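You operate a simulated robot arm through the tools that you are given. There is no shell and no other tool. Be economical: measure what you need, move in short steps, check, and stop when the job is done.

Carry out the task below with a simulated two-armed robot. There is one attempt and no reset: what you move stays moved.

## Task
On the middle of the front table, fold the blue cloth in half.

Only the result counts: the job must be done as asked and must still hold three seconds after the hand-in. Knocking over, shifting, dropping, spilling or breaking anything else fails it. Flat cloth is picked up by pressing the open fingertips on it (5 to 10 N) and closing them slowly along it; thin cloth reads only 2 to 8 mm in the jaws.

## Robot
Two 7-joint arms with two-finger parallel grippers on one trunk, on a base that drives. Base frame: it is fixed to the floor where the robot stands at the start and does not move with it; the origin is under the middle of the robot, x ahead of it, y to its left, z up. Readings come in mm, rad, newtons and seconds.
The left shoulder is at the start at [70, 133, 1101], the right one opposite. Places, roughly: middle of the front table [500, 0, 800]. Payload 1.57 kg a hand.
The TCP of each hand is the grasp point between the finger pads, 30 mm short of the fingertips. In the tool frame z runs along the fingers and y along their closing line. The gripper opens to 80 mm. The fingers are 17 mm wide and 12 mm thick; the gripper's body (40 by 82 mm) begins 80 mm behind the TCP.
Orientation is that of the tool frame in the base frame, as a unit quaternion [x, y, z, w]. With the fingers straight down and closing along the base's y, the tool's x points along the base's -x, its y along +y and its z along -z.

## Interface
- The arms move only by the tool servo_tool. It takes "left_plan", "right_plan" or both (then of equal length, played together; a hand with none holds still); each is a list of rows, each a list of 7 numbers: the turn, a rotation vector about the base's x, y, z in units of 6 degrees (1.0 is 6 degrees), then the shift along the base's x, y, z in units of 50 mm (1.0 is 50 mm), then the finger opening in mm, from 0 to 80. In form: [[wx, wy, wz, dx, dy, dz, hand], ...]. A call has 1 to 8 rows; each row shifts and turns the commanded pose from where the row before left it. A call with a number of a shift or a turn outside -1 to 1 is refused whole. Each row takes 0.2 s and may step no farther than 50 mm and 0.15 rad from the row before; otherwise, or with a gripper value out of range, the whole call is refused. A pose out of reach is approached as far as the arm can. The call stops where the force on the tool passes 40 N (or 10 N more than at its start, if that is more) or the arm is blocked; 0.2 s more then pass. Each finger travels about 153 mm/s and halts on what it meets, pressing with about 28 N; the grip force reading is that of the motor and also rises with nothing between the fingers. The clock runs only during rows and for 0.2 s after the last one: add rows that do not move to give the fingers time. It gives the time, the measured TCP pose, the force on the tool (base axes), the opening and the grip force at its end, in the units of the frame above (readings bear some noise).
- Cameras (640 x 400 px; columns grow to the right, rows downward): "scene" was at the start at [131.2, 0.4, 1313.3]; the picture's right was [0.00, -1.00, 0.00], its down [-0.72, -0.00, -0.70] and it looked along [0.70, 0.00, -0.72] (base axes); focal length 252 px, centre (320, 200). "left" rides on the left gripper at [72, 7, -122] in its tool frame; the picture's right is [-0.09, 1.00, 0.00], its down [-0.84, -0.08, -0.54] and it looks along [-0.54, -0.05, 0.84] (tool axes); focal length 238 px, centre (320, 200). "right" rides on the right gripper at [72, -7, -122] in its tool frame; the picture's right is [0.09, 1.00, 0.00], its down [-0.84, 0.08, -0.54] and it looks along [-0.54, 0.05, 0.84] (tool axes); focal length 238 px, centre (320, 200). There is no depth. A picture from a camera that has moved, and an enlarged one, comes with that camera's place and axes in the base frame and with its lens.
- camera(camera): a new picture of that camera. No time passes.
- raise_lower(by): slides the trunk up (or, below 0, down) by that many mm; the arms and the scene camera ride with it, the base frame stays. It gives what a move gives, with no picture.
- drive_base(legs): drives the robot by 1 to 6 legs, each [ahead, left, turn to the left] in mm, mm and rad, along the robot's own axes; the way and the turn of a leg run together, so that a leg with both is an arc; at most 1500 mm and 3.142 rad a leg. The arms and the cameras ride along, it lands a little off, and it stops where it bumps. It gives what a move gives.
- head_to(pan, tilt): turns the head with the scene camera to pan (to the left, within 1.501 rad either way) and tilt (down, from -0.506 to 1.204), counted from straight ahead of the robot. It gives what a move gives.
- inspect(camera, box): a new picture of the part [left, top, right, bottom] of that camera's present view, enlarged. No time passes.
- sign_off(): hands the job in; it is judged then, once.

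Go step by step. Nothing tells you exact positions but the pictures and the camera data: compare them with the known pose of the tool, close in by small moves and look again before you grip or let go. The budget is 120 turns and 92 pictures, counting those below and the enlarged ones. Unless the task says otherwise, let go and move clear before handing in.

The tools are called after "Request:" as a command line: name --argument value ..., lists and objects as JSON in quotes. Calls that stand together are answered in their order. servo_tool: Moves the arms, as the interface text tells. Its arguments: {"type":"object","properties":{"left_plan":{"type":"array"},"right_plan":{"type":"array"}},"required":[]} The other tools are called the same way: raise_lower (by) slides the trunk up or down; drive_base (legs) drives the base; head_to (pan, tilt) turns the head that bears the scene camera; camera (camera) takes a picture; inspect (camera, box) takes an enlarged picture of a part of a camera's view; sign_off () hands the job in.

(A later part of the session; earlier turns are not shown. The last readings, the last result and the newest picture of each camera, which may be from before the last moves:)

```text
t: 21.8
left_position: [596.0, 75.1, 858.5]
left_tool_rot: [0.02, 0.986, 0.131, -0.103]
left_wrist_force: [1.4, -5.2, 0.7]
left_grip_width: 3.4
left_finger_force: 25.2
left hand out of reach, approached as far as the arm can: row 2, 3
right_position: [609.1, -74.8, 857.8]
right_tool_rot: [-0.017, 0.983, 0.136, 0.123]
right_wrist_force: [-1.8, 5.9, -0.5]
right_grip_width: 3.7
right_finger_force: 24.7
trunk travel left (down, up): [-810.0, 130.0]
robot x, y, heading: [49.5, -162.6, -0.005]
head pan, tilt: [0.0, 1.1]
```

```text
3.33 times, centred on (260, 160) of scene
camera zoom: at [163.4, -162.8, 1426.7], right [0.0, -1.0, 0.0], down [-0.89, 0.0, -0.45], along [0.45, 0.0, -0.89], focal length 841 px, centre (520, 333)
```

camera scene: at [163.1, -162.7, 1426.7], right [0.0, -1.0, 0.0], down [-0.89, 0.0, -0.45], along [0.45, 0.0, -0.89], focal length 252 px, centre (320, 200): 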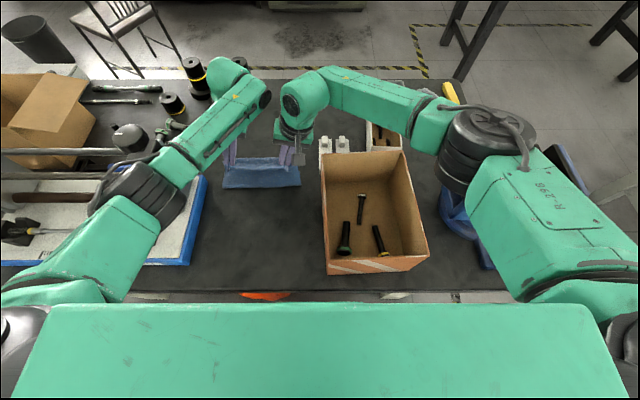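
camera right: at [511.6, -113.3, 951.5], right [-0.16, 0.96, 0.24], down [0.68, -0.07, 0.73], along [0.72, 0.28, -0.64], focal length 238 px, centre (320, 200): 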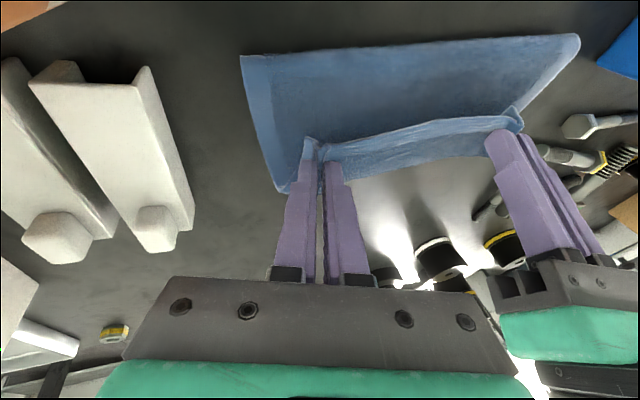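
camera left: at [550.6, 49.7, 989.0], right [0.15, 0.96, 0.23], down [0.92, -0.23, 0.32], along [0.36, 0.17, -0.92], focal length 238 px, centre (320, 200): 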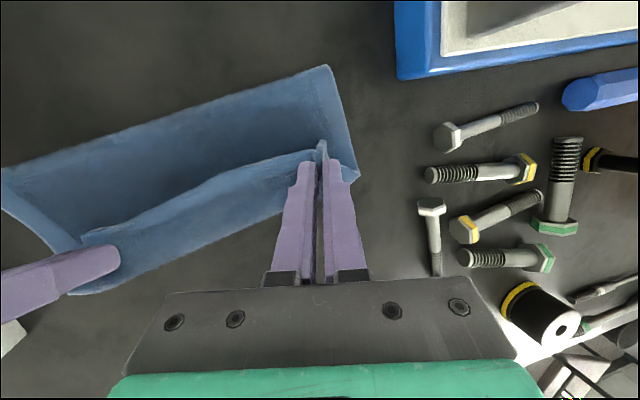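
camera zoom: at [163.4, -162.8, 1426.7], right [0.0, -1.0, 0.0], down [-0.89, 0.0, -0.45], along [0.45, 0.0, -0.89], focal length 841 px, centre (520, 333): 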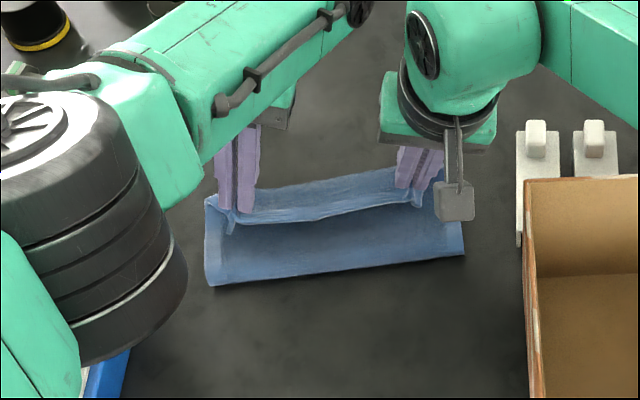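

Now it's clear: the gripped strip curls back and the hands went too far forward, pulling the crease past the half. The bottom layer's far edge is probably still near x ≈ 568–583, so I'll retreat to the mid-arc position and level the hands.

Request:
servo_tool --left_plan '[[0, -0.5, 0, -0.5, 0, 0.2, 0], [0, -0.5, 0, -0.5, 0, 0.2, 0], [0, -0.5, 0, -0.5, 0, 0.2, 0], [0, -0.5, 0, -0.5, 0, 0.2, 0], [0, 0, 0, 0, 0, 0, 0]]' --right_plan '[[0, 0.6, 0, -0.5, 0, 0.2, 0], [0, 0.6, 0, -0.5, 0, 0.2, 0], [0, 0.6, 0, -0.5, 0, 0.2, 0], [0, 0.6, 0, -0.5, 0, 0.2, 0], [0, 0, 0, 0, 0, 0, 0]]'

Request:
camera --camera "left"

Request:
camera --camera "right"

Request:
inspect --camera "scene" --box '[180, 100, 340, 220]'

```text
t: 23.0
left_position: [595.6, 81.6, 858.9]
left_tool_rot: [0.015, 0.985, 0.136, -0.102]
left_wrist_force: [0.3, 1.4, 0.2]
left_grip_width: 3.5
left_finger_force: 24.9
left hand out of reach, approached as far as the arm can: row 1, 2, 3, 4
right_position: [509.7, -79.1, 897.4]
right_tool_rot: [0.002, 0.991, 0.133, -0.002]
right_wrist_force: [0.0, -0.2, 0.1]
right_grip_width: 0.0
right_finger_force: 21.0
trunk travel left (down, up): [-810.0, 130.0]
robot x, y, heading: [45.0, -162.4, 0.002]
head pan, tilt: [0.0, 1.1]
```

```text
54 pictures are left
camera left: at [550.8, 55.4, 989.2], right [0.15, 0.96, 0.25], down [0.92, -0.22, 0.32], along [0.36, 0.18, -0.92], focal length 238 px, centre (320, 200)
```

left: 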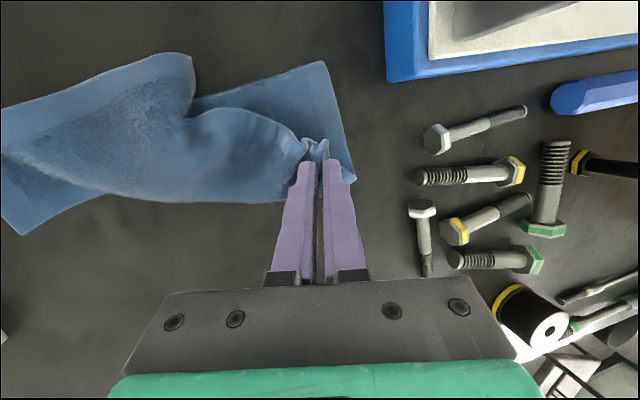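

```text
53 pictures are left
camera right: at [439.4, -115.3, 1012.7], right [-0.09, 0.96, 0.26], down [0.84, -0.07, 0.54], along [0.54, 0.27, -0.8], focal length 238 px, centre (320, 200)
```

right: 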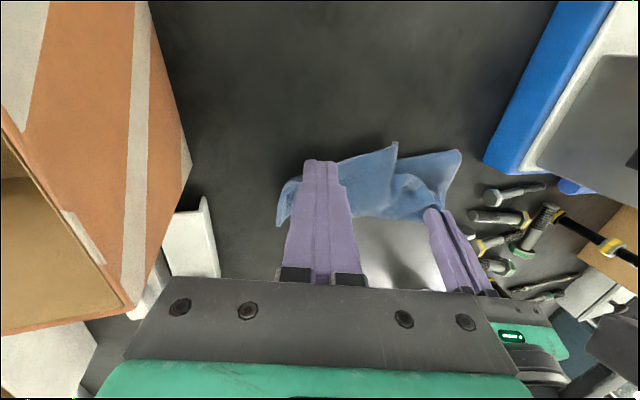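

```text
3.33 times, centred on (260, 160) of scene
camera zoom: at [163.6, -162.7, 1426.6], right [0.0, -1.0, 0.0], down [-0.89, 0.0, -0.45], along [0.45, 0.0, -0.89], focal length 841 px, centre (520, 333)
```

zoom: 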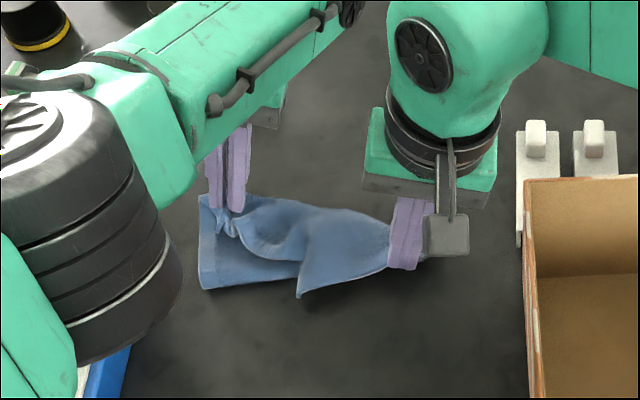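

The left arm couldn't follow, being stuck at its reach limit, and the right corner slipped out. I'll open the left hand, back it out in small moves, then look at how the cloth lies.

Request:
servo_tool --left_plan '[[0, 0, 0, 0, 0, 0, 15], [0, 0, 0, 0, 0, 0, 40], [0, 0, 0, 0, 0, 0.3, 40], [0, 0, 0, -0.2, -0.2, 0.4, 40]]' --right_plan '[[0, 0, 0, 0, 0, 0.8, 0], [0, 0, 0, -0.3, -0.1, 0.8, 0], [0, 0, 0, -0.3, -0.2, 0, 0], [0, 0, 0, 0, -0.2, 0, 0]]'

Request:
camera --camera "scene"

```text
t: 24.0
left_position: [587.0, 63.8, 894.4]
left_tool_rot: [0.019, 0.986, 0.133, -0.102]
left_wrist_force: [-0.1, 0.1, -0.1]
left_grip_width: 40.1
left_finger_force: 0.1
right_position: [480.3, -100.5, 980.2]
right_tool_rot: [0.001, 0.991, 0.137, 0.001]
right_wrist_force: [0.1, -0.2, 0.5]
right_grip_width: 0.0
right_finger_force: 20.6
trunk travel left (down, up): [-810.0, 130.0]
robot x, y, heading: [48.1, -163.4, -0.002]
head pan, tilt: [0.0, 1.1]
```

```text
51 pictures are left
camera scene: at [162.6, -162.7, 1426.8], right [0.0, -1.0, 0.0], down [-0.89, 0.0, -0.45], along [0.45, 0.0, -0.89], focal length 252 px, centre (320, 200)
```

scene: 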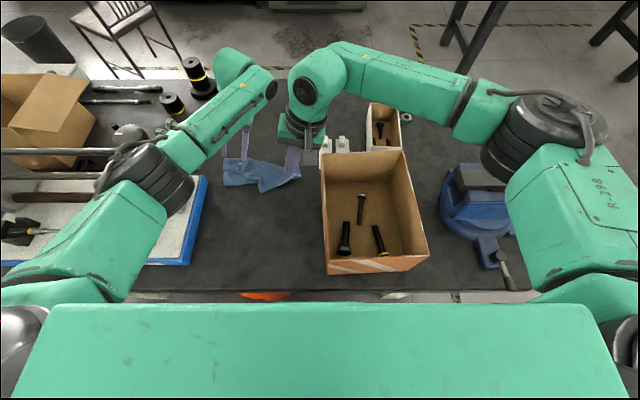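

The left hand can move again. I'll lift both hands clear and look at the cloth.

Request:
servo_tool --left_plan '[[0, -0.5, 0, 0, 0, 0.9, 40], [0, -0.5, 0, 0, 0, 0.9, 40], [0, -0.5, 0, -0.8, 0, 0.3, 40], [0, -0.5, 0, -0.8, 0, 0, 40], [0, 0, 0, -0.9, 0, 0, 40], [0, 0, 0, -0.9, 0, 0, 40]]' --right_plan '[[0, 0, 0, -0.6, -0.1, 0.5, 28], [0, 0, 0, -0.6, -0.1, 0.5, 28], [0, 0, 0, -0.6, 0, 0, 28], [0, 0, 0, 0, 0, 0, 28], [0, 0, 0, 0, 0, 0, 28], [0, 0, 0, 0, 0, 0, 28]]'

Request:
inspect --camera "scene" --box '[180, 100, 340, 220]'

Request:
camera --camera "left"

Request:
camera --camera "right"

```text
t: 25.4
left_position: [413.5, 64.6, 996.6]
left_tool_rot: [0.004, 0.991, 0.131, 0.001]
left_wrist_force: [-0.4, -0.1, -0.4]
left_grip_width: 40.0
left_finger_force: 0.1
right_position: [389.5, -109.6, 1029.9]
right_tool_rot: [0.0, 0.991, 0.137, 0.0]
right_wrist_force: [-0.1, -1.1, -0.5]
right_grip_width: 28.2
right_finger_force: 0.0
trunk travel left (down, up): [-810.0, 130.0]
robot x, y, heading: [46.3, -159.5, -0.002]
head pan, tilt: [0.0, 1.1]
```

```text
3.33 times, centred on (260, 160) of scene
camera zoom: at [160.8, -161.6, 1426.9], right [0.0, -1.0, 0.0], down [-0.89, 0.0, -0.46], along [0.46, 0.0, -0.89], focal length 841 px, centre (520, 333)
```

zoom: 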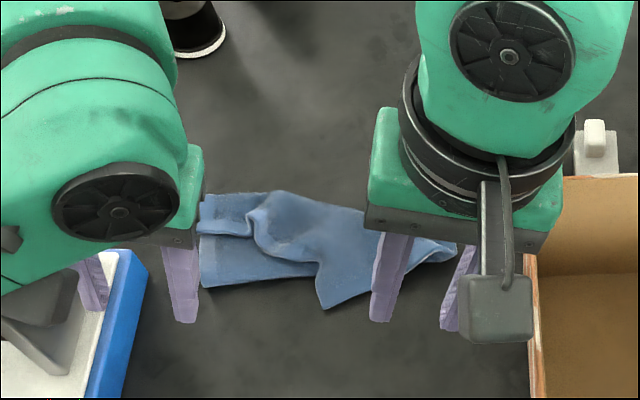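

```text
49 pictures are left
camera left: at [341.2, 40.2, 1115.8], right [0.1, 0.96, 0.26], down [0.83, -0.22, 0.5], along [0.54, 0.17, -0.82], focal length 238 px, centre (320, 200)
```

left: 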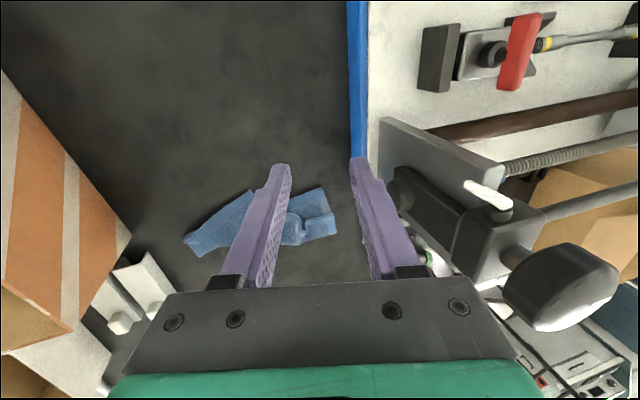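

```text
48 pictures are left
camera right: at [317.8, -147.6, 1145.0], right [-0.09, 0.96, 0.27], down [0.84, -0.07, 0.54], along [0.54, 0.28, -0.8], focal length 238 px, centre (320, 200)
```

right: 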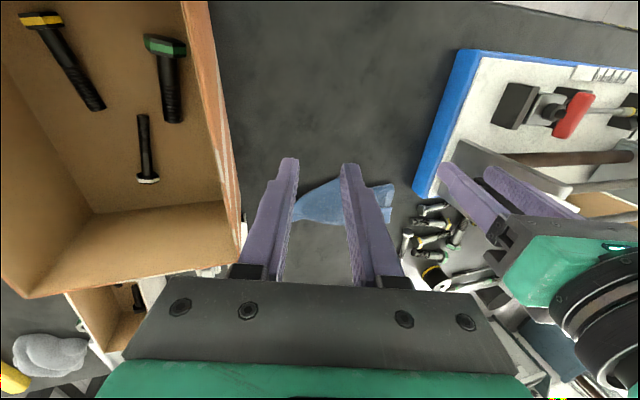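

I'll pull both hands further back to get an open view of the cloth.

Request:
servo_tool --left_plan '[[0, 0, 0, -1, 0, 0.3, 40], [0, 0, 0, -1, 0, 0.3, 40], [0, 0, 0, -0.6, 0, 0, 28]]' --right_plan '[[0, 0, 0, -0.9, -0.4, 0, 28], [0, 0, 0, -0.9, -0.4, 0, 28], [0, 0, 0, -0.6, 0, 0, 28]]'

Request:
inspect --camera "scene" --box '[180, 100, 340, 220]'

```text
refused: row 1 steps farther than a row can; nothing moved
```

```text
3.33 times, centred on (260, 160) of scene
camera zoom: at [160.8, -161.6, 1426.9], right [0.0, -1.0, 0.0], down [-0.89, 0.0, -0.46], along [0.46, 0.0, -0.89], focal length 841 px, centre (520, 333)
```

zoom: 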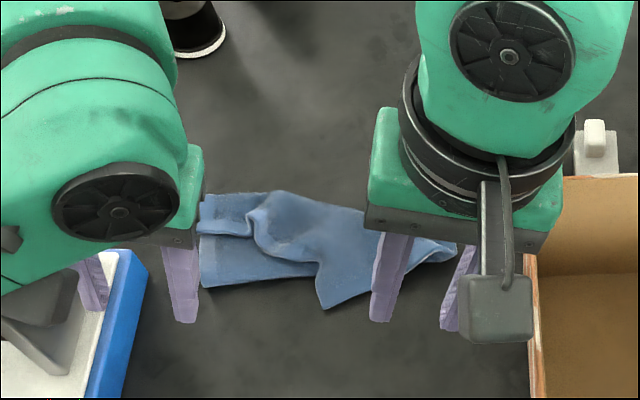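

Request:
servo_tool --left_plan '[[0, 0, 0, -0.9, 0, 0.3, 40], [0, 0, 0, -0.9, 0, 0.3, 40], [0, 0, 0, -0.6, 0, 0, 28]]' --right_plan '[[0, 0, 0, -0.85, -0.4, 0, 28], [0, 0, 0, -0.85, -0.4, 0, 28], [0, 0, 0, -0.5, 0, 0, 28]]'

Request:
inspect --camera "scene" --box '[180, 100, 340, 220]'

```text
t: 26.2
left_position: [388.2, 62.3, 1002.3]
left_tool_rot: [0.005, 0.991, 0.132, -0.002]
left_wrist_force: [0.3, 0.5, 0.0]
left_grip_width: 28.2
left_finger_force: 0.1
left hand out of reach, approached as far as the arm can: row 1, 2, 3
right_position: [279.8, -149.1, 1028.5]
right_tool_rot: [0.0, 0.991, 0.137, 0.0]
right_wrist_force: [0.0, 0.4, -0.1]
right_grip_width: 27.8
right_finger_force: 0.1
trunk travel left (down, up): [-810.0, 130.0]
robot x, y, heading: [47.2, -160.7, -0.002]
head pan, tilt: [0.0, 1.1]
```

```text
3.33 times, centred on (260, 160) of scene
camera zoom: at [163.7, -161.4, 1426.6], right [0.0, -1.0, 0.0], down [-0.89, 0.0, -0.45], along [0.45, 0.0, -0.89], focal length 841 px, centre (520, 333)
```

zoom: 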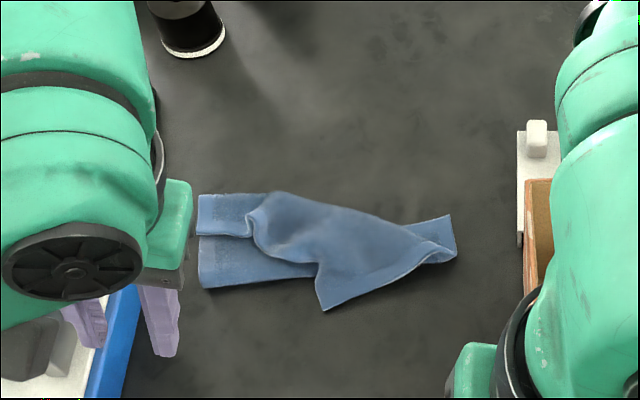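

The cloth is partly folded and crumpled. The cleanest fix is to unfold it and fold again, so I'll level the hands and lower the trunk to the posture that worked earlier.

Request:
servo_tool --left_plan '[[-0.85, 0, 0, 0, -0.1, 0.3, 28], [-0.85, 0, 0, 0, -0.1, 0.3, 28], [-0.85, 0, 0, 0, -0.1, 0.3, 28], [0, 0, 0, 0, 0, 0, 28]]' --right_plan '[[-0.85, 0, 0, 0.3, 0.1, 0.3, 28], [-0.85, 0, 0, 0.3, 0.1, 0.3, 28], [-0.85, 0, 0, 0.3, 0.1, 0.3, 28], [0, 0, 0, 0, 0, 0, 28]]'

Request:
raise_lower --by -75

Request:
camera --camera "scene"

```text
t: 27.2
left_position: [395.5, 38.9, 1044.5]
left_tool_rot: [0.006, 1.0, -0.001, 0.001]
left_wrist_force: [-0.2, 0.0, 0.1]
left_grip_width: 28.2
left_finger_force: 0.1
left hand out of reach, approached as far as the arm can: row 1
right_position: [325.6, -136.3, 1074.1]
right_tool_rot: [0.0, 1.0, 0.004, -0.001]
right_wrist_force: [-0.4, 0.1, -0.2]
right_grip_width: 27.8
right_finger_force: 0.0
trunk travel left (down, up): [-810.0, 130.0]
robot x, y, heading: [48.2, -162.6, -0.002]
head pan, tilt: [0.0, 1.1]
```

```text
t: 28.3
left_position: [394.9, 39.4, 969.4]
left_tool_rot: [0.005, 1.0, 0.0, 0.001]
left_wrist_force: [-0.6, -0.4, -0.5]
left_grip_width: 28.0
left_finger_force: 0.1
right_position: [325.5, -134.6, 998.8]
right_tool_rot: [0.002, 1.0, 0.004, -0.001]
right_wrist_force: [0.1, -0.2, -1.4]
right_grip_width: 28.2
right_finger_force: 0.1
trunk travel left (down, up): [-735.0, 205.0]
robot x, y, heading: [50.9, -161.8, 0.0]
head pan, tilt: [0.0, 1.1]
```

```text
45 pictures are left
camera scene: at [163.2, -162.7, 1351.7], right [0.0, -1.0, 0.0], down [-0.89, 0.0, -0.45], along [0.45, 0.0, -0.89], focal length 252 px, centre (320, 200)
```

scene: 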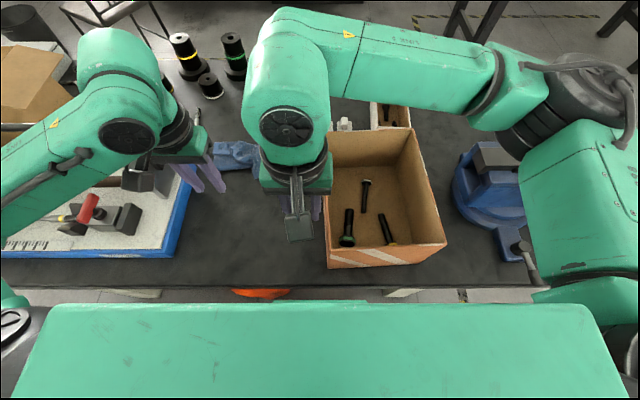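

Good posture again. The fallen-back flap corner is at about (503, 6), so I'll send the right hand over it with the left moved slightly aside, then check.

Request:
servo_tool --left_plan '[[0, 0, 0, 0, 0.4, 0.3, 28], [0, 0, 0, 0, 0.4, 0.3, 28], [0, 0, 0, 0, 0, 0, 28], [0, 0, 0, 0, 0, 0, 28], [0, 0, 0, 0, 0, 0, 28], [0, 0, 0, 0, 0, 0, 28], [0, 0, 0, 0, 0, 0, 28]]' --right_plan '[[0, 0, 0, 0.77, 0.52, 0, 28], [0, 0, 0, 0.77, 0.52, 0, 28], [0, 0, 0, 0.77, 0.52, 0, 28], [0, 0, 0, 0.77, 0.52, 0, 28], [0, 0, 0, 0.77, 0.52, -0.2, 28], [0, 0, 0, 0, 0, -1, 28], [0, 0, 0, 0, 0, -0.9, 28]]'

Request:
camera --camera "right"

```text
t: 29.9
left_position: [395.1, 78.7, 997.6]
left_tool_rot: [0.006, 1.0, -0.001, 0.001]
left_wrist_force: [0.2, 0.5, 0.1]
left_grip_width: 28.2
left_finger_force: 0.0
right_position: [515.0, -10.2, 893.6]
right_tool_rot: [0.0, 1.0, 0.005, 0.001]
right_wrist_force: [0.1, 0.2, -0.4]
right_grip_width: 28.1
right_finger_force: 0.1
right hand out of reach, approached as far as the arm can: row 5
trunk travel left (down, up): [-735.0, 205.0]
robot x, y, heading: [51.0, -162.2, -0.003]
head pan, tilt: [0.0, 1.1]
```

```text
44 pictures are left
camera right: at [443.2, -16.7, 1014.8], right [-0.09, 1.0, 0.01], down [0.84, 0.07, 0.54], along [0.54, 0.06, -0.84], focal length 238 px, centre (320, 200)
```

right: 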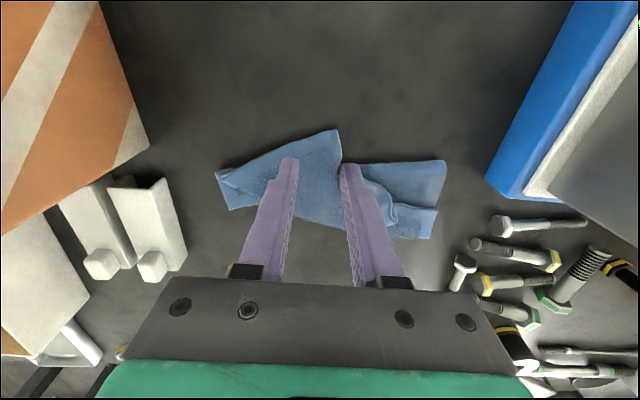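

The corner is at about (504, 5) and the tool at (515, −10), which is close. I'll shift slightly and press gently.

Request:
servo_tool --right_plan '[[0, 0, 0, 0, 0.06, -0.5, 28], [0, 0, 0, 0, 0, -0.5, 28], [0, 0, 0, 0, 0, -0.15, 28], [0, 0, 0, 0, 0, -0.06, 28], [0, 0, 0, 0, 0, 0, 28]]'

```text
t: 31.1
left_position: [395.7, 78.9, 998.7]
left_tool_rot: [0.006, 1.0, 0.0, 0.002]
left_wrist_force: [-0.3, 0.5, -0.2]
left_grip_width: 28.3
left_finger_force: 0.0
right_position: [506.4, -16.2, 834.3]
right_tool_rot: [0.0, 1.0, 0.005, 0.0]
right_wrist_force: [0.8, 0.4, 0.3]
right_grip_width: 28.2
right_finger_force: 0.0
right hand out of reach, approached as far as the arm can: row 1, 2
trunk travel left (down, up): [-735.0, 205.0]
robot x, y, heading: [50.4, -162.6, 0.002]
head pan, tilt: [0.0, 1.1]
```

The right arm is at its reach limit here, so I'll withdraw it and use the left hand for this corner instead.

Request:
servo_tool --right_plan '[[0, 0, 0, 0, 0, 0.9, 28], [0, 0, 0, 0, 0, 0.9, 28], [0, 0, 0, 0, -0.9, 0, 28], [0, 0, 0, 0, -0.9, 0.2, 28], [0, 0, 0, -0.5, -0.8, 0.2, 28], [0, 0, 0, -0.7, -0.5, 0.2, 28]]'

Request:
servo_tool --left_plan '[[0, 0, 0, 0.6, -0.42, 0, 28], [0, 0, 0, 0.6, -0.42, 0, 28], [0, 0, 0, 0.6, -0.42, 0, 28], [0, 0, 0, 0.6, -0.42, -0.2, 28], [0, 0, 0, 0, 0, -0.9, 28], [0, 0, 0, 0, 0, -0.9, 28]]'

Request:
camera --camera "left"

```text
t: 32.5
left_position: [394.7, 78.0, 998.7]
left_tool_rot: [0.006, 1.0, 0.0, 0.002]
left_wrist_force: [0.6, -0.1, 0.0]
left_grip_width: 28.0
left_finger_force: 0.0
right_position: [448.5, -172.6, 956.7]
right_tool_rot: [0.002, 1.0, 0.006, 0.0]
right_wrist_force: [0.4, 1.4, -0.1]
right_grip_width: 27.0
right_finger_force: 0.0
trunk travel left (down, up): [-735.0, 205.0]
robot x, y, heading: [52.0, -161.9, -0.001]
head pan, tilt: [0.0, 1.1]
```

```text
t: 33.9
left_position: [517.4, -6.9, 899.5]
left_tool_rot: [0.006, 1.0, 0.0, 0.001]
left_wrist_force: [-0.3, 0.4, 0.3]
left_grip_width: 27.9
left_finger_force: 0.0
right_position: [448.3, -172.0, 955.6]
right_tool_rot: [0.001, 1.0, 0.004, 0.0]
right_wrist_force: [-0.5, 0.0, -0.1]
right_grip_width: 27.9
right_finger_force: 0.1
trunk travel left (down, up): [-735.0, 205.0]
robot x, y, heading: [48.6, -165.5, 0.002]
head pan, tilt: [0.0, 1.1]
```

```text
43 pictures are left
camera left: at [445.0, 1.1, 1020.3], right [0.1, 0.99, 0.0], down [0.83, -0.09, 0.54], along [0.54, -0.06, -0.84], focal length 238 px, centre (320, 200)
```

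left: 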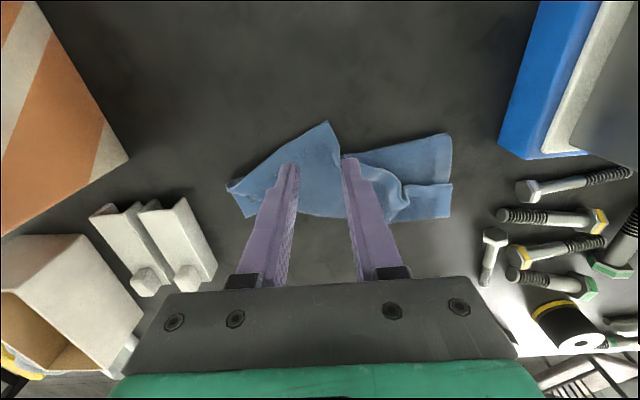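

The corner reads about (503, 2). I'll shift to roughly (522, −13) with a narrower opening and press.

Request:
servo_tool --left_plan '[[0, 0, 0, 0.1, -0.12, -0.5, 20], [0, 0, 0, 0, 0, -0.5, 20], [0, 0, 0, 0, 0, -0.26, 20], [0, 0, 0, 0, 0, -0.06, 20], [0, 0, 0, 0, 0, 0, 20]]'

```text
t: 35.1
left_position: [521.8, -12.3, 834.9]
left_tool_rot: [0.005, 1.0, -0.001, 0.002]
left_wrist_force: [1.6, 1.6, 5.1]
left_grip_width: 20.1
left_finger_force: 0.0
right_position: [448.7, -171.9, 956.5]
right_tool_rot: [-0.001, 1.0, 0.003, 0.0]
right_wrist_force: [0.5, -0.5, 0.4]
right_grip_width: 27.9
right_finger_force: 0.1
trunk travel left (down, up): [-735.0, 205.0]
robot x, y, heading: [52.7, -167.3, -0.004]
head pan, tilt: [0.0, 1.1]
```

It's at 5 N, so I'll press a touch more, close slowly, then lift a little to see what I caught.

Request:
servo_tool --left_plan '[[0, 0, 0, 0, 0, -0.015, 20], [0, 0, 0, 0, 0, 0, 16], [0, 0, 0, 0, 0, 0, 12], [0, 0, 0, 0, 0, 0, 8], [0, 0, 0, 0, 0, 0, 4], [0, 0, 0, 0, 0, 0, 0], [0, 0, 0, 0, 0, 0, 0], [0, 0, 0, 0, 0, 0.4, 0]]'

Request:
camera --camera "left"

```text
t: 36.9
left_position: [519.2, -11.3, 850.9]
left_tool_rot: [0.005, 1.0, 0.0, 0.0]
left_wrist_force: [-0.3, 0.2, -0.3]
left_grip_width: 2.3
left_finger_force: 24.1
right_position: [449.2, -171.0, 956.2]
right_tool_rot: [-0.001, 1.0, 0.004, -0.001]
right_wrist_force: [-0.1, -0.3, 0.3]
right_grip_width: 28.3
right_finger_force: 0.0
trunk travel left (down, up): [-735.0, 205.0]
robot x, y, heading: [45.5, -160.6, -0.003]
head pan, tilt: [0.0, 1.1]
```

```text
42 pictures are left
camera left: at [447.9, -2.7, 972.1], right [0.1, 0.99, 0.0], down [0.84, -0.09, 0.54], along [0.54, -0.06, -0.84], focal length 238 px, centre (320, 200)
```

left: 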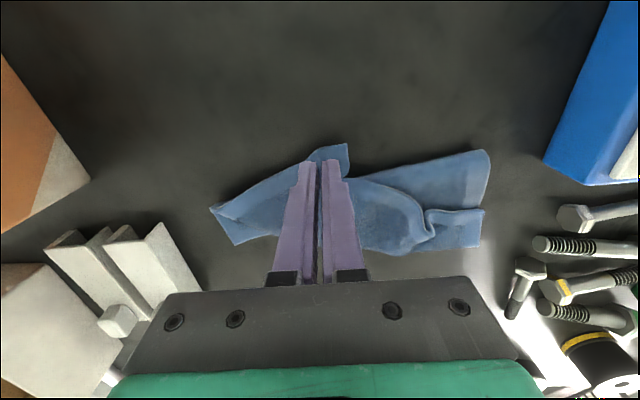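

The flap is held at 2.3 mm. I'll move the right hand clear, then carry this corner back and to the right in a low arc to unfold it.

Request:
servo_tool --right_plan '[[0, 0, 0, 0, -0.6, 0.7, 28], [0, 0, 0, 0, -0.8, 0.4, 28], [0, 0, 0, 0, -0.8, 0.3, 28], [0, 0, 0, 0, -0.8, 0, 28]]'

Request:
servo_tool --left_plan '[[0, 0, 0, -0.2, -0.2, 0.5, 0], [0, 0, 0, -0.4, -0.4, 0.5, 0], [0, 0, 0, -0.4, -0.4, 0.2, 0], [0, 0, 0, -0.4, -0.4, -0.1, 0], [0, 0, 0, -0.4, -0.3, -0.5, 0], [0, 0, 0, -0.4, -0.1, -0.5, 0], [0, 0, 0, 0, 0, -0.2, 0]]'

Request:
camera --camera "scene"

Request:
camera --camera "left"

```text
t: 37.9
left_position: [519.5, -11.8, 852.4]
left_tool_rot: [0.005, 1.0, -0.001, 0.002]
left_wrist_force: [0.4, -0.7, 0.5]
left_grip_width: 2.3
left_finger_force: 24.0
right_position: [447.4, -322.6, 1023.4]
right_tool_rot: [0.0, 1.0, 0.004, 0.0]
right_wrist_force: [-1.0, -0.1, -0.1]
right_grip_width: 28.0
right_finger_force: 0.1
trunk travel left (down, up): [-735.0, 205.0]
robot x, y, heading: [50.9, -161.3, -0.002]
head pan, tilt: [0.0, 1.1]
```

```text
t: 39.5
left_position: [410.0, -100.1, 846.5]
left_tool_rot: [0.005, 1.0, -0.001, 0.0]
left_wrist_force: [0.6, 1.2, -0.1]
left_grip_width: 2.1
left_finger_force: 24.0
right_position: [449.1, -321.3, 1023.9]
right_tool_rot: [0.002, 1.0, 0.005, -0.001]
right_wrist_force: [0.3, 0.1, 0.5]
right_grip_width: 28.2
right_finger_force: 0.0
trunk travel left (down, up): [-735.0, 205.0]
robot x, y, heading: [49.1, -163.6, 0.002]
head pan, tilt: [0.0, 1.1]
```

```text
41 pictures are left
camera scene: at [163.7, -162.9, 1351.7], right [0.0, -1.0, 0.0], down [-0.89, 0.0, -0.45], along [0.45, 0.0, -0.89], focal length 252 px, centre (320, 200)
```

scene: 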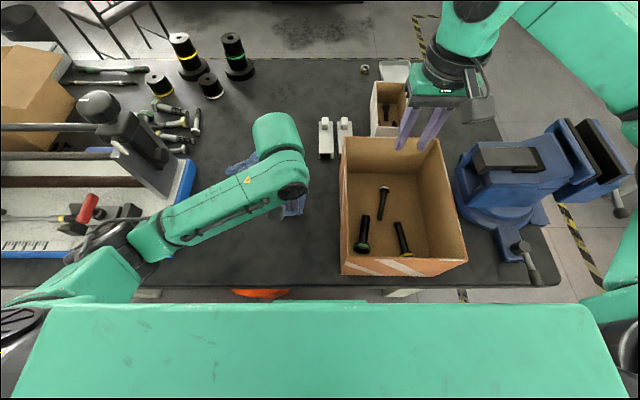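

```text
40 pictures are left
camera left: at [338.6, -92.5, 968.7], right [0.1, 0.99, 0.0], down [0.83, -0.08, 0.54], along [0.54, -0.06, -0.84], focal length 238 px, centre (320, 200)
```

left: 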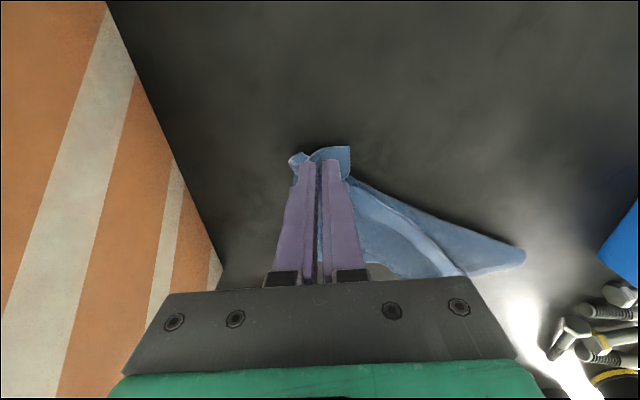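

While moving aside, the right fingertips pushed the cardboard box: its rim is higher than I reckoned, about z 947 rather than 908, and it shifted about 30 mm. I'll lay this cloth corner down first, then compare pictures carefully and put the box back.

Request:
servo_tool --left_plan '[[0, 0, 0, 0, 0, -0.2, 0], [0, 0, 0, 0, 0, 0, 12], [0, 0, 0, 0, 0, 0, 30], [0, 0, 0, 0, 0, 0.8, 30], [0, 0, 0, 0, 0.5, 0.8, 30], [0, 0, 0, 0, 0.9, 0.4, 30], [0, 0, 0, 0, 0.9, 0.4, 30], [0, 0, 0, 0, 0.5, 0.6, 30]]'

Request:
servo_tool --right_plan '[[0, 0, 0, 0, -0.8, 0.4, 0], [0, 0, 0, 0, -0.8, 0.4, 0], [0, 0, 0, -0.8, -0.5, 0.2, 0], [0, 0, 0, -0.8, -0.5, 0, 0]]'

Request:
camera --camera "scene"

```text
t: 41.3
left_position: [410.4, 39.2, 989.4]
left_tool_rot: [0.006, 1.0, -0.001, 0.001]
left_wrist_force: [-0.5, -0.3, -0.2]
left_grip_width: 29.8
left_finger_force: 0.1
right_position: [447.3, -320.3, 1025.5]
right_tool_rot: [0.001, 1.0, 0.004, 0.0]
right_wrist_force: [-0.1, 0.2, -0.4]
right_grip_width: 28.0
right_finger_force: 0.0
trunk travel left (down, up): [-735.0, 205.0]
robot x, y, heading: [49.4, -164.0, -0.001]
head pan, tilt: [0.0, 1.1]
```

```text
t: 42.3
left_position: [408.2, 38.6, 991.2]
left_tool_rot: [0.006, 1.0, -0.001, 0.002]
left_wrist_force: [0.1, -1.0, 0.3]
left_grip_width: 30.3
left_finger_force: 0.0
right_position: [365.8, -452.3, 1074.6]
right_tool_rot: [0.001, 1.0, 0.005, 0.001]
right_wrist_force: [-0.6, -0.3, 0.6]
right_grip_width: 0.0
right_finger_force: 21.1
trunk travel left (down, up): [-735.0, 205.0]
robot x, y, heading: [48.0, -164.2, 0.0]
head pan, tilt: [0.0, 1.1]
```

```text
39 pictures are left
camera scene: at [159.8, -163.8, 1352.0], right [0.0, -1.0, 0.0], down [-0.89, 0.0, -0.46], along [0.46, 0.0, -0.89], focal length 252 px, centre (320, 200)
```

scene: 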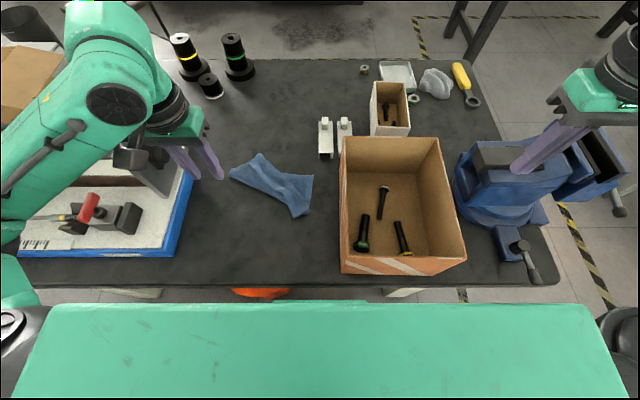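

The comparison gives a box shift of roughly (−23, −34) mm with about −4° of turn, the rim being at z ≈ 947. The best way back is to grip its left wall at the rim and drag it, so I'll bring the right hand above the middle of that wall, well clear, and check.

Request:
servo_tool --right_plan '[[0, 0, 0, 0.1, 0.9, 0, 60], [0, 0, 0, 0.1, 0.9, 0, 60], [0, 0, 0, 0.1, 0.9, 0, 60], [0, 0, 0, 0, 0.95, 0, 60], [0, 0, 0, 0, 0.95, 0, 60], [0, 0, 0, 0, 0.4, 0, 60], [0, 0, 0, 0, 0, -0.6, 60]]'

Request:
camera --camera "right"

Request:
inspect --camera "scene" --box '[300, 60, 500, 290]'

```text
t: 43.9
left_position: [409.6, 37.0, 989.5]
left_tool_rot: [0.006, 1.0, 0.0, 0.001]
left_wrist_force: [-0.3, -0.1, -0.5]
left_grip_width: 30.0
left_finger_force: 0.0
right_position: [382.9, -200.4, 1042.4]
right_tool_rot: [0.0, 1.0, 0.004, -0.001]
right_wrist_force: [-0.4, 0.0, -0.9]
right_grip_width: 60.2
right_finger_force: 0.1
trunk travel left (down, up): [-735.0, 205.0]
robot x, y, heading: [50.9, -162.0, 0.0]
head pan, tilt: [0.0, 1.1]
```

```text
38 pictures are left
camera right: at [311.7, -207.0, 1165.0], right [-0.09, 1.0, 0.01], down [0.84, 0.07, 0.54], along [0.54, 0.06, -0.84], focal length 238 px, centre (320, 200)
```

right: 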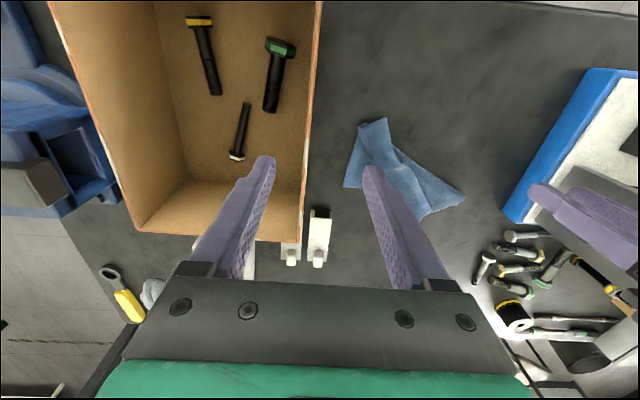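

```text
1.74 times, centred on (400, 175) of scene
camera zoom: at [163.7, -163.7, 1351.7], right [0.0, -1.0, 0.0], down [-0.89, 0.0, -0.45], along [0.45, 0.0, -0.89], focal length 439 px, centre (181, 244)
```

zoom: 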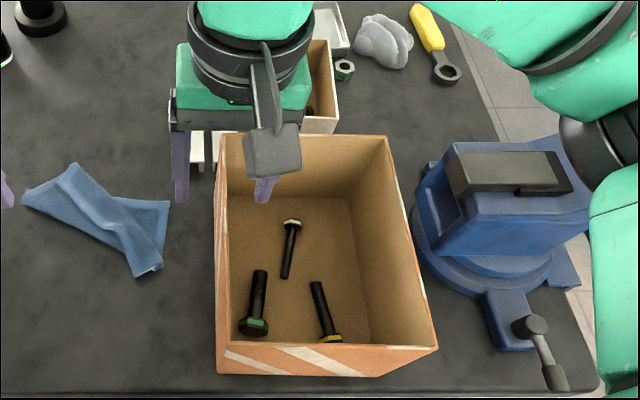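

The wall rim at y ≈ −207 lies between the fingers. I'll descend to z ≈ 930 and close gently on the wall.

Request:
servo_tool --right_plan '[[0, 0, 0, 0, -0.12, -0.6, 60], [0, 0, 0, 0, 0, -0.6, 60], [0, 0, 0, 0, 0, -0.6, 60], [0, 0, 0, 0, 0, -0.4, 60], [0, 0, 0, 0, 0, 0, 40], [0, 0, 0, 0, 0, 0, 24]]'

Request:
camera --camera "right"

```text
t: 45.3
left_position: [410.8, 39.2, 990.2]
left_tool_rot: [0.006, 1.0, -0.001, 0.0]
left_wrist_force: [0.4, 0.5, -0.2]
left_grip_width: 30.1
left_finger_force: 0.1
right_position: [382.4, -206.8, 935.7]
right_tool_rot: [0.001, 1.0, 0.004, -0.001]
right_wrist_force: [-0.3, 0.0, 0.5]
right_grip_width: 24.0
right_finger_force: 0.0
trunk travel left (down, up): [-735.0, 205.0]
robot x, y, heading: [51.7, -164.2, 0.002]
head pan, tilt: [0.0, 1.1]
```

```text
36 pictures are left
camera right: at [311.6, -213.2, 1056.5], right [-0.09, 1.0, 0.01], down [0.84, 0.07, 0.54], along [0.54, 0.06, -0.84], focal length 238 px, centre (320, 200)
```

right: 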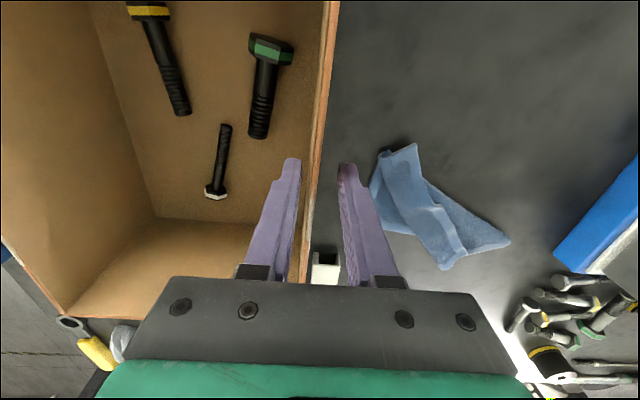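

The wall is between the fingers. I'll grip it and drag the box back by about +20 mm in x, +35 mm in y and +2.8°.

Request:
servo_tool --right_plan '[[0, 0, 0, 0, 0, 0, 10], [0, 0, 0, 0, 0, 0, 0], [0, 0, 0, 0.08, 0.14, 0, 0], [0, 0, 0.12, 0.08, 0.14, 0, 0], [0, 0, 0.12, 0.08, 0.14, 0, 0], [0, 0, 0.12, 0.08, 0.14, 0, 0], [0, 0, 0.12, 0.08, 0.14, 0, 0], [0, 0, 0, 0, 0, 0, 0]]'

Request:
inspect --camera "scene" --box '[300, 60, 500, 290]'

```text
t: 47.1
left_position: [410.3, 39.2, 989.3]
left_tool_rot: [0.004, 1.0, -0.001, 0.002]
left_wrist_force: [-0.7, 0.4, 0.2]
left_grip_width: 30.1
left_finger_force: 0.1
right_position: [403.2, -171.7, 934.1]
right_tool_rot: [-0.025, 1.0, 0.004, -0.001]
right_wrist_force: [-0.9, -0.3, 0.5]
right_grip_width: 4.0
right_finger_force: 24.9
trunk travel left (down, up): [-735.0, 205.0]
robot x, y, heading: [53.1, -162.3, -0.003]
head pan, tilt: [0.0, 1.1]
```

```text
1.74 times, centred on (400, 175) of scene
camera zoom: at [163.1, -162.6, 1351.7], right [0.0, -1.0, 0.0], down [-0.89, 0.0, -0.45], along [0.45, 0.0, -0.89], focal length 439 px, centre (181, 244)
```

zoom: 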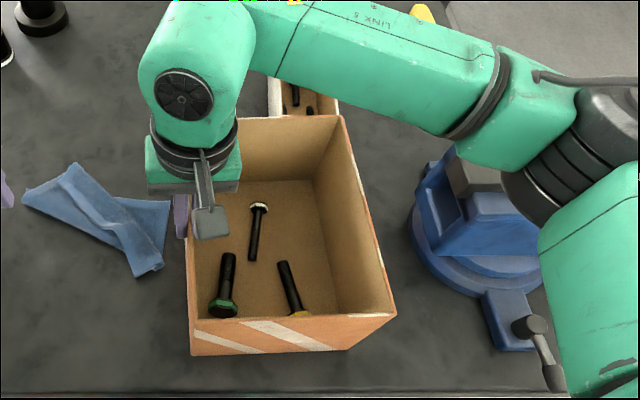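

The box's corners now match the earlier pictures to within 2–3 px. I'll trim by about (−4, −2) mm, then let go and lift away.

Request:
servo_tool --right_plan '[[0, 0, 0, -0.08, -0.04, 0, 0], [0, 0, 0, 0, 0, 0, 0], [0, 0, 0, 0, 0, 0, 14], [0, 0, 0, 0, 0, 0, 30], [0, 0, 0, 0, 0, 0.8, 30], [0, 0, 0, 0, 0, 0.9, 30], [0, 0, -0.45, 0, 0, 0.7, 30]]'

Request:
camera --camera "scene"

Request:
camera --camera "right"

```text
t: 48.7
left_position: [410.4, 39.4, 990.1]
left_tool_rot: [0.006, 1.0, -0.001, 0.002]
left_wrist_force: [-0.5, 0.0, 0.0]
left_grip_width: 29.9
left_finger_force: 0.0
right_position: [398.6, -173.3, 1054.5]
right_tool_rot: [-0.001, 1.0, 0.004, 0.0]
right_wrist_force: [-0.2, 0.8, 0.6]
right_grip_width: 29.9
right_finger_force: 0.0
trunk travel left (down, up): [-735.0, 205.0]
robot x, y, heading: [54.2, -160.5, 0.001]
head pan, tilt: [0.0, 1.1]
```

```text
34 pictures are left
camera scene: at [163.1, -162.4, 1351.7], right [0.0, -1.0, 0.0], down [-0.89, 0.0, -0.45], along [0.45, 0.0, -0.89], focal length 252 px, centre (320, 200)
```

scene: 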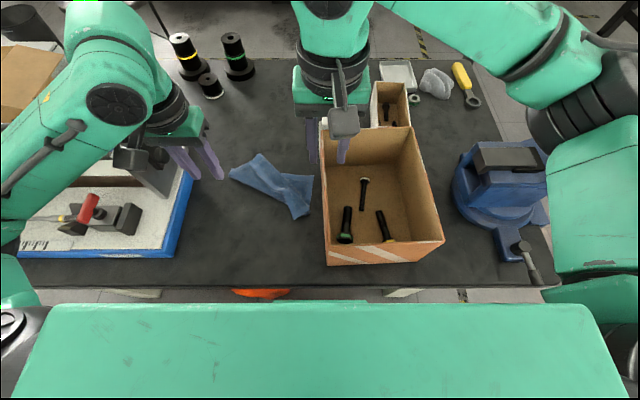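

```text
33 pictures are left
camera right: at [327.5, -180.2, 1177.2], right [-0.09, 1.0, 0.01], down [0.84, 0.07, 0.54], along [0.54, 0.06, -0.84], focal length 238 px, centre (320, 200)
```

right: 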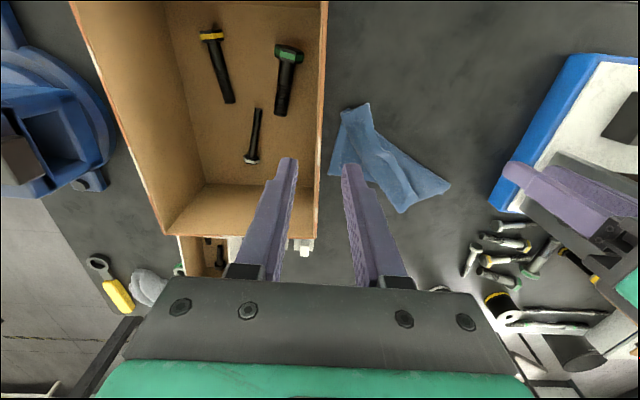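

The box is back within a few millimetres of where it stood. Now I'll look closely at the cloth.

Request:
inspect --camera "scene" --box '[210, 130, 340, 230]'

```text
4.00 times, centred on (275, 180) of scene
camera zoom: at [163.1, -162.4, 1351.7], right [0.0, -1.0, 0.0], down [-0.89, 0.0, -0.45], along [0.45, 0.0, -0.89], focal length 1009 px, centre (500, 280)
```

zoom: 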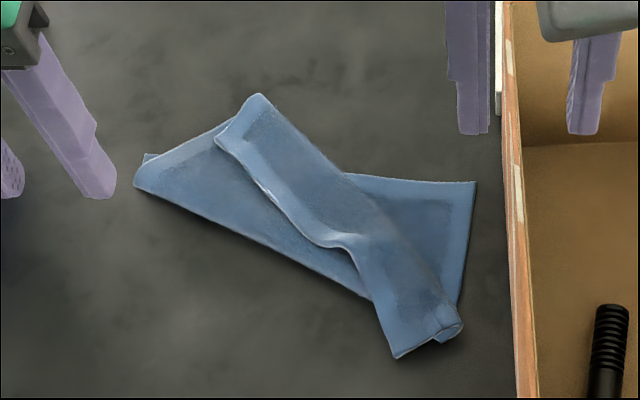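

The cloth lies Z-folded: near-left corner D at about (543, 21), near-right corner C at about (391, −101), far edge from (531, 67) to (509, −146). I'll grab corner D with the left hand and draw it back to open the folds.

Request:
servo_tool --left_plan '[[0, 0, 0, 0.82, -0.3, 0, 20], [0, 0, 0, 0.82, -0.3, 0, 20], [0, 0, 0, 0.82, -0.28, -0.2, 20], [0, 0, 0, 0, 0, -0.9, 20], [0, 0, 0, 0, 0, -0.9, 20], [0, 0, 0, 0, 0, -0.8, 20], [0, 0, 0, 0, 0, -0.2, 20], [0, 0, 0, 0, 0, -0.05, 20]]'

Request:
camera --camera "left"

```text
t: 50.5
left_position: [531.1, -5.8, 836.7]
left_tool_rot: [0.004, 1.0, 0.0, 0.004]
left_wrist_force: [0.0, -0.7, 10.2]
left_grip_width: 20.1
left_finger_force: 0.2
right_position: [396.0, -174.9, 1056.3]
right_tool_rot: [-0.001, 1.0, 0.005, 0.0]
right_wrist_force: [-0.4, -0.3, -0.3]
right_grip_width: 30.0
right_finger_force: 0.0
trunk travel left (down, up): [-735.0, 205.0]
robot x, y, heading: [48.7, -164.8, 0.001]
head pan, tilt: [0.0, 1.1]
```

```text
31 pictures are left
camera left: at [459.4, 2.1, 957.8], right [0.1, 0.99, 0.0], down [0.83, -0.09, 0.55], along [0.54, -0.06, -0.84], focal length 238 px, centre (320, 200)
```

left: 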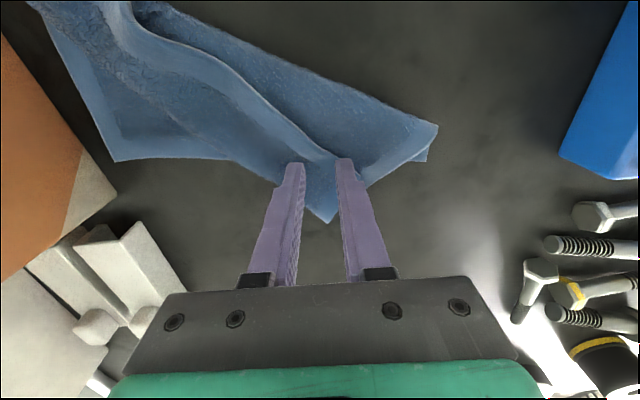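

The press is 10 N, right on the strip next to corner D. I'll close slowly, lift and draw it back toward the near left.

Request:
servo_tool --left_plan '[[0, 0, 0, 0, 0, 0, 16], [0, 0, 0, 0, 0, 0, 12], [0, 0, 0, 0, 0, 0, 8], [0, 0, 0, 0, 0, 0, 4], [0, 0, 0, 0, 0, 0, 0], [0, 0, 0, 0, 0, 0, 0], [0, 0, 0, 0, 0, 0.5, 0]]'

Request:
servo_tool --left_plan '[[0, 0, 0, -0.3, 0.1, 0.5, 0], [0, 0, 0, -0.5, 0.2, 0.4, 0], [0, 0, 0, -0.5, 0.25, 0, 0], [0, 0, 0, -0.6, 0.3, 0, 0], [0, 0, 0, -0.6, 0.3, -0.3, 0]]'

Request:
camera --camera "scene"

```text
t: 52.1
left_position: [532.1, -5.5, 859.3]
left_tool_rot: [0.005, 1.0, -0.002, 0.0]
left_wrist_force: [0.2, 0.1, 0.5]
left_grip_width: 0.0
left_finger_force: 21.8
right_position: [399.2, -174.2, 1055.7]
right_tool_rot: [-0.001, 1.0, 0.004, 0.0]
right_wrist_force: [0.4, -0.8, 0.2]
right_grip_width: 30.2
right_finger_force: 0.0
trunk travel left (down, up): [-735.0, 205.0]
robot x, y, heading: [48.2, -159.0, -0.004]
head pan, tilt: [0.0, 1.1]
```

```text
t: 53.3
left_position: [408.5, 54.3, 890.2]
left_tool_rot: [0.005, 1.0, 0.0, 0.002]
left_wrist_force: [-0.1, -0.6, 1.0]
left_grip_width: 0.0
left_finger_force: 21.7
right_position: [397.2, -174.0, 1055.1]
right_tool_rot: [-0.001, 1.0, 0.003, 0.001]
right_wrist_force: [0.7, 0.6, 0.4]
right_grip_width: 29.7
right_finger_force: 0.1
trunk travel left (down, up): [-735.0, 205.0]
robot x, y, heading: [52.5, -162.8, -0.001]
head pan, tilt: [0.0, 1.1]
```

```text
30 pictures are left
camera scene: at [161.7, -161.7, 1351.9], right [0.0, -1.0, 0.0], down [-0.89, 0.0, -0.46], along [0.46, 0.0, -0.89], focal length 252 px, centre (320, 200)
```

scene: 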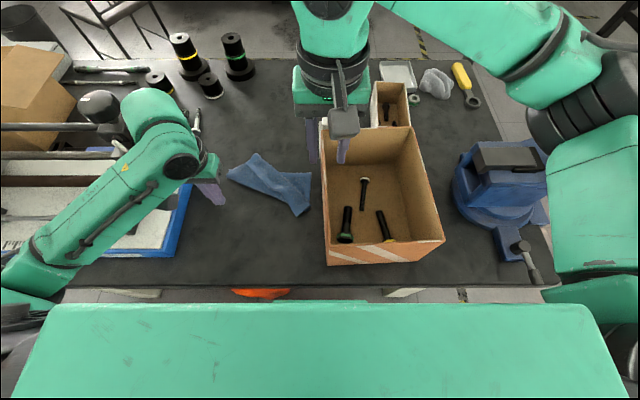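

The grip came up empty. I'll try again slightly further along the strip, at (519, −22), with a wider opening.

Request:
servo_tool --left_plan '[[0, 0, 0, 0, 0, 0.6, 28], [0, 0, 0, 0.74, -0.51, 0, 28], [0, 0, 0, 0.74, -0.51, 0, 28], [0, 0, 0, 0.74, -0.51, 0, 28], [0, 0, 0, 0, 0, -0.9, 28], [0, 0, 0, 0, 0, -0.6, 28], [0, 0, 0, 0, 0, -0.15, 28], [0, 0, 0, 0, 0, -0.05, 28]]'

Request:
camera --camera "left"

```text
t: 55.1
left_position: [519.1, -23.8, 835.9]
left_tool_rot: [0.005, 1.0, -0.001, 0.005]
left_wrist_force: [2.0, 2.0, 21.9]
left_grip_width: 28.1
left_finger_force: 0.0
right_position: [396.1, -175.2, 1056.9]
right_tool_rot: [-0.002, 1.0, 0.005, 0.001]
right_wrist_force: [-0.6, -0.8, 0.7]
right_grip_width: 29.9
right_finger_force: 0.0
trunk travel left (down, up): [-735.0, 205.0]
robot x, y, heading: [44.9, -161.6, -0.001]
head pan, tilt: [0.0, 1.1]
```

```text
29 pictures are left
camera left: at [446.6, -15.1, 957.6], right [0.1, 0.99, 0.0], down [0.83, -0.08, 0.55], along [0.55, -0.06, -0.83], focal length 238 px, centre (320, 200)
```

left: 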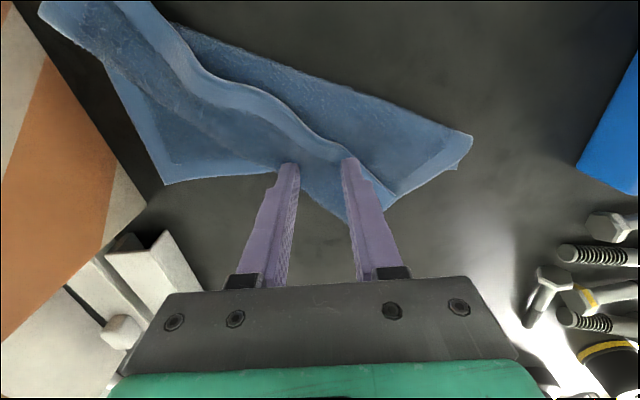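

The fingers are centred on the strip, but 22 N is too firm. I'll ease off about 2 mm, then close slowly and lift.

Request:
servo_tool --left_plan '[[0, 0, 0, 0, 0, 0.04, 28], [0, 0, 0, 0, 0, 0, 24], [0, 0, 0, 0, 0, 0, 20], [0, 0, 0, 0, 0, 0, 16], [0, 0, 0, 0, 0, 0, 12], [0, 0, 0, 0, 0, 0, 8], [0, 0, 0, 0, 0, 0, 4], [0, 0, 0, 0, 0, 0, 0]]'

Request:
servo_tool --left_plan '[[0, 0, 0, 0, 0, 0, 0], [0, 0, 0, 0, 0, 0.4, 0]]'

```text
t: 56.9
left_position: [517.0, -22.9, 837.4]
left_tool_rot: [0.005, 1.0, 0.0, 0.002]
left_wrist_force: [-0.2, 0.9, 14.9]
left_grip_width: 6.0
left_finger_force: 26.3
right_position: [397.2, -173.7, 1056.3]
right_tool_rot: [-0.001, 1.0, 0.004, 0.001]
right_wrist_force: [-0.1, 0.8, -0.7]
right_grip_width: 29.9
right_finger_force: 0.0
trunk travel left (down, up): [-735.0, 205.0]
robot x, y, heading: [50.9, -162.2, 0.002]
head pan, tilt: [0.0, 1.1]
```

```text
t: 57.5
left_position: [519.4, -23.8, 855.7]
left_tool_rot: [0.006, 1.0, 0.0, -0.001]
left_wrist_force: [-0.8, -0.1, -0.2]
left_grip_width: 5.5
left_finger_force: 25.3
right_position: [398.8, -174.5, 1054.5]
right_tool_rot: [-0.001, 1.0, 0.004, -0.001]
right_wrist_force: [1.1, 0.7, 0.3]
right_grip_width: 30.2
right_finger_force: 0.1
trunk travel left (down, up): [-735.0, 205.0]
robot x, y, heading: [48.2, -160.2, -0.001]
head pan, tilt: [0.0, 1.1]
```

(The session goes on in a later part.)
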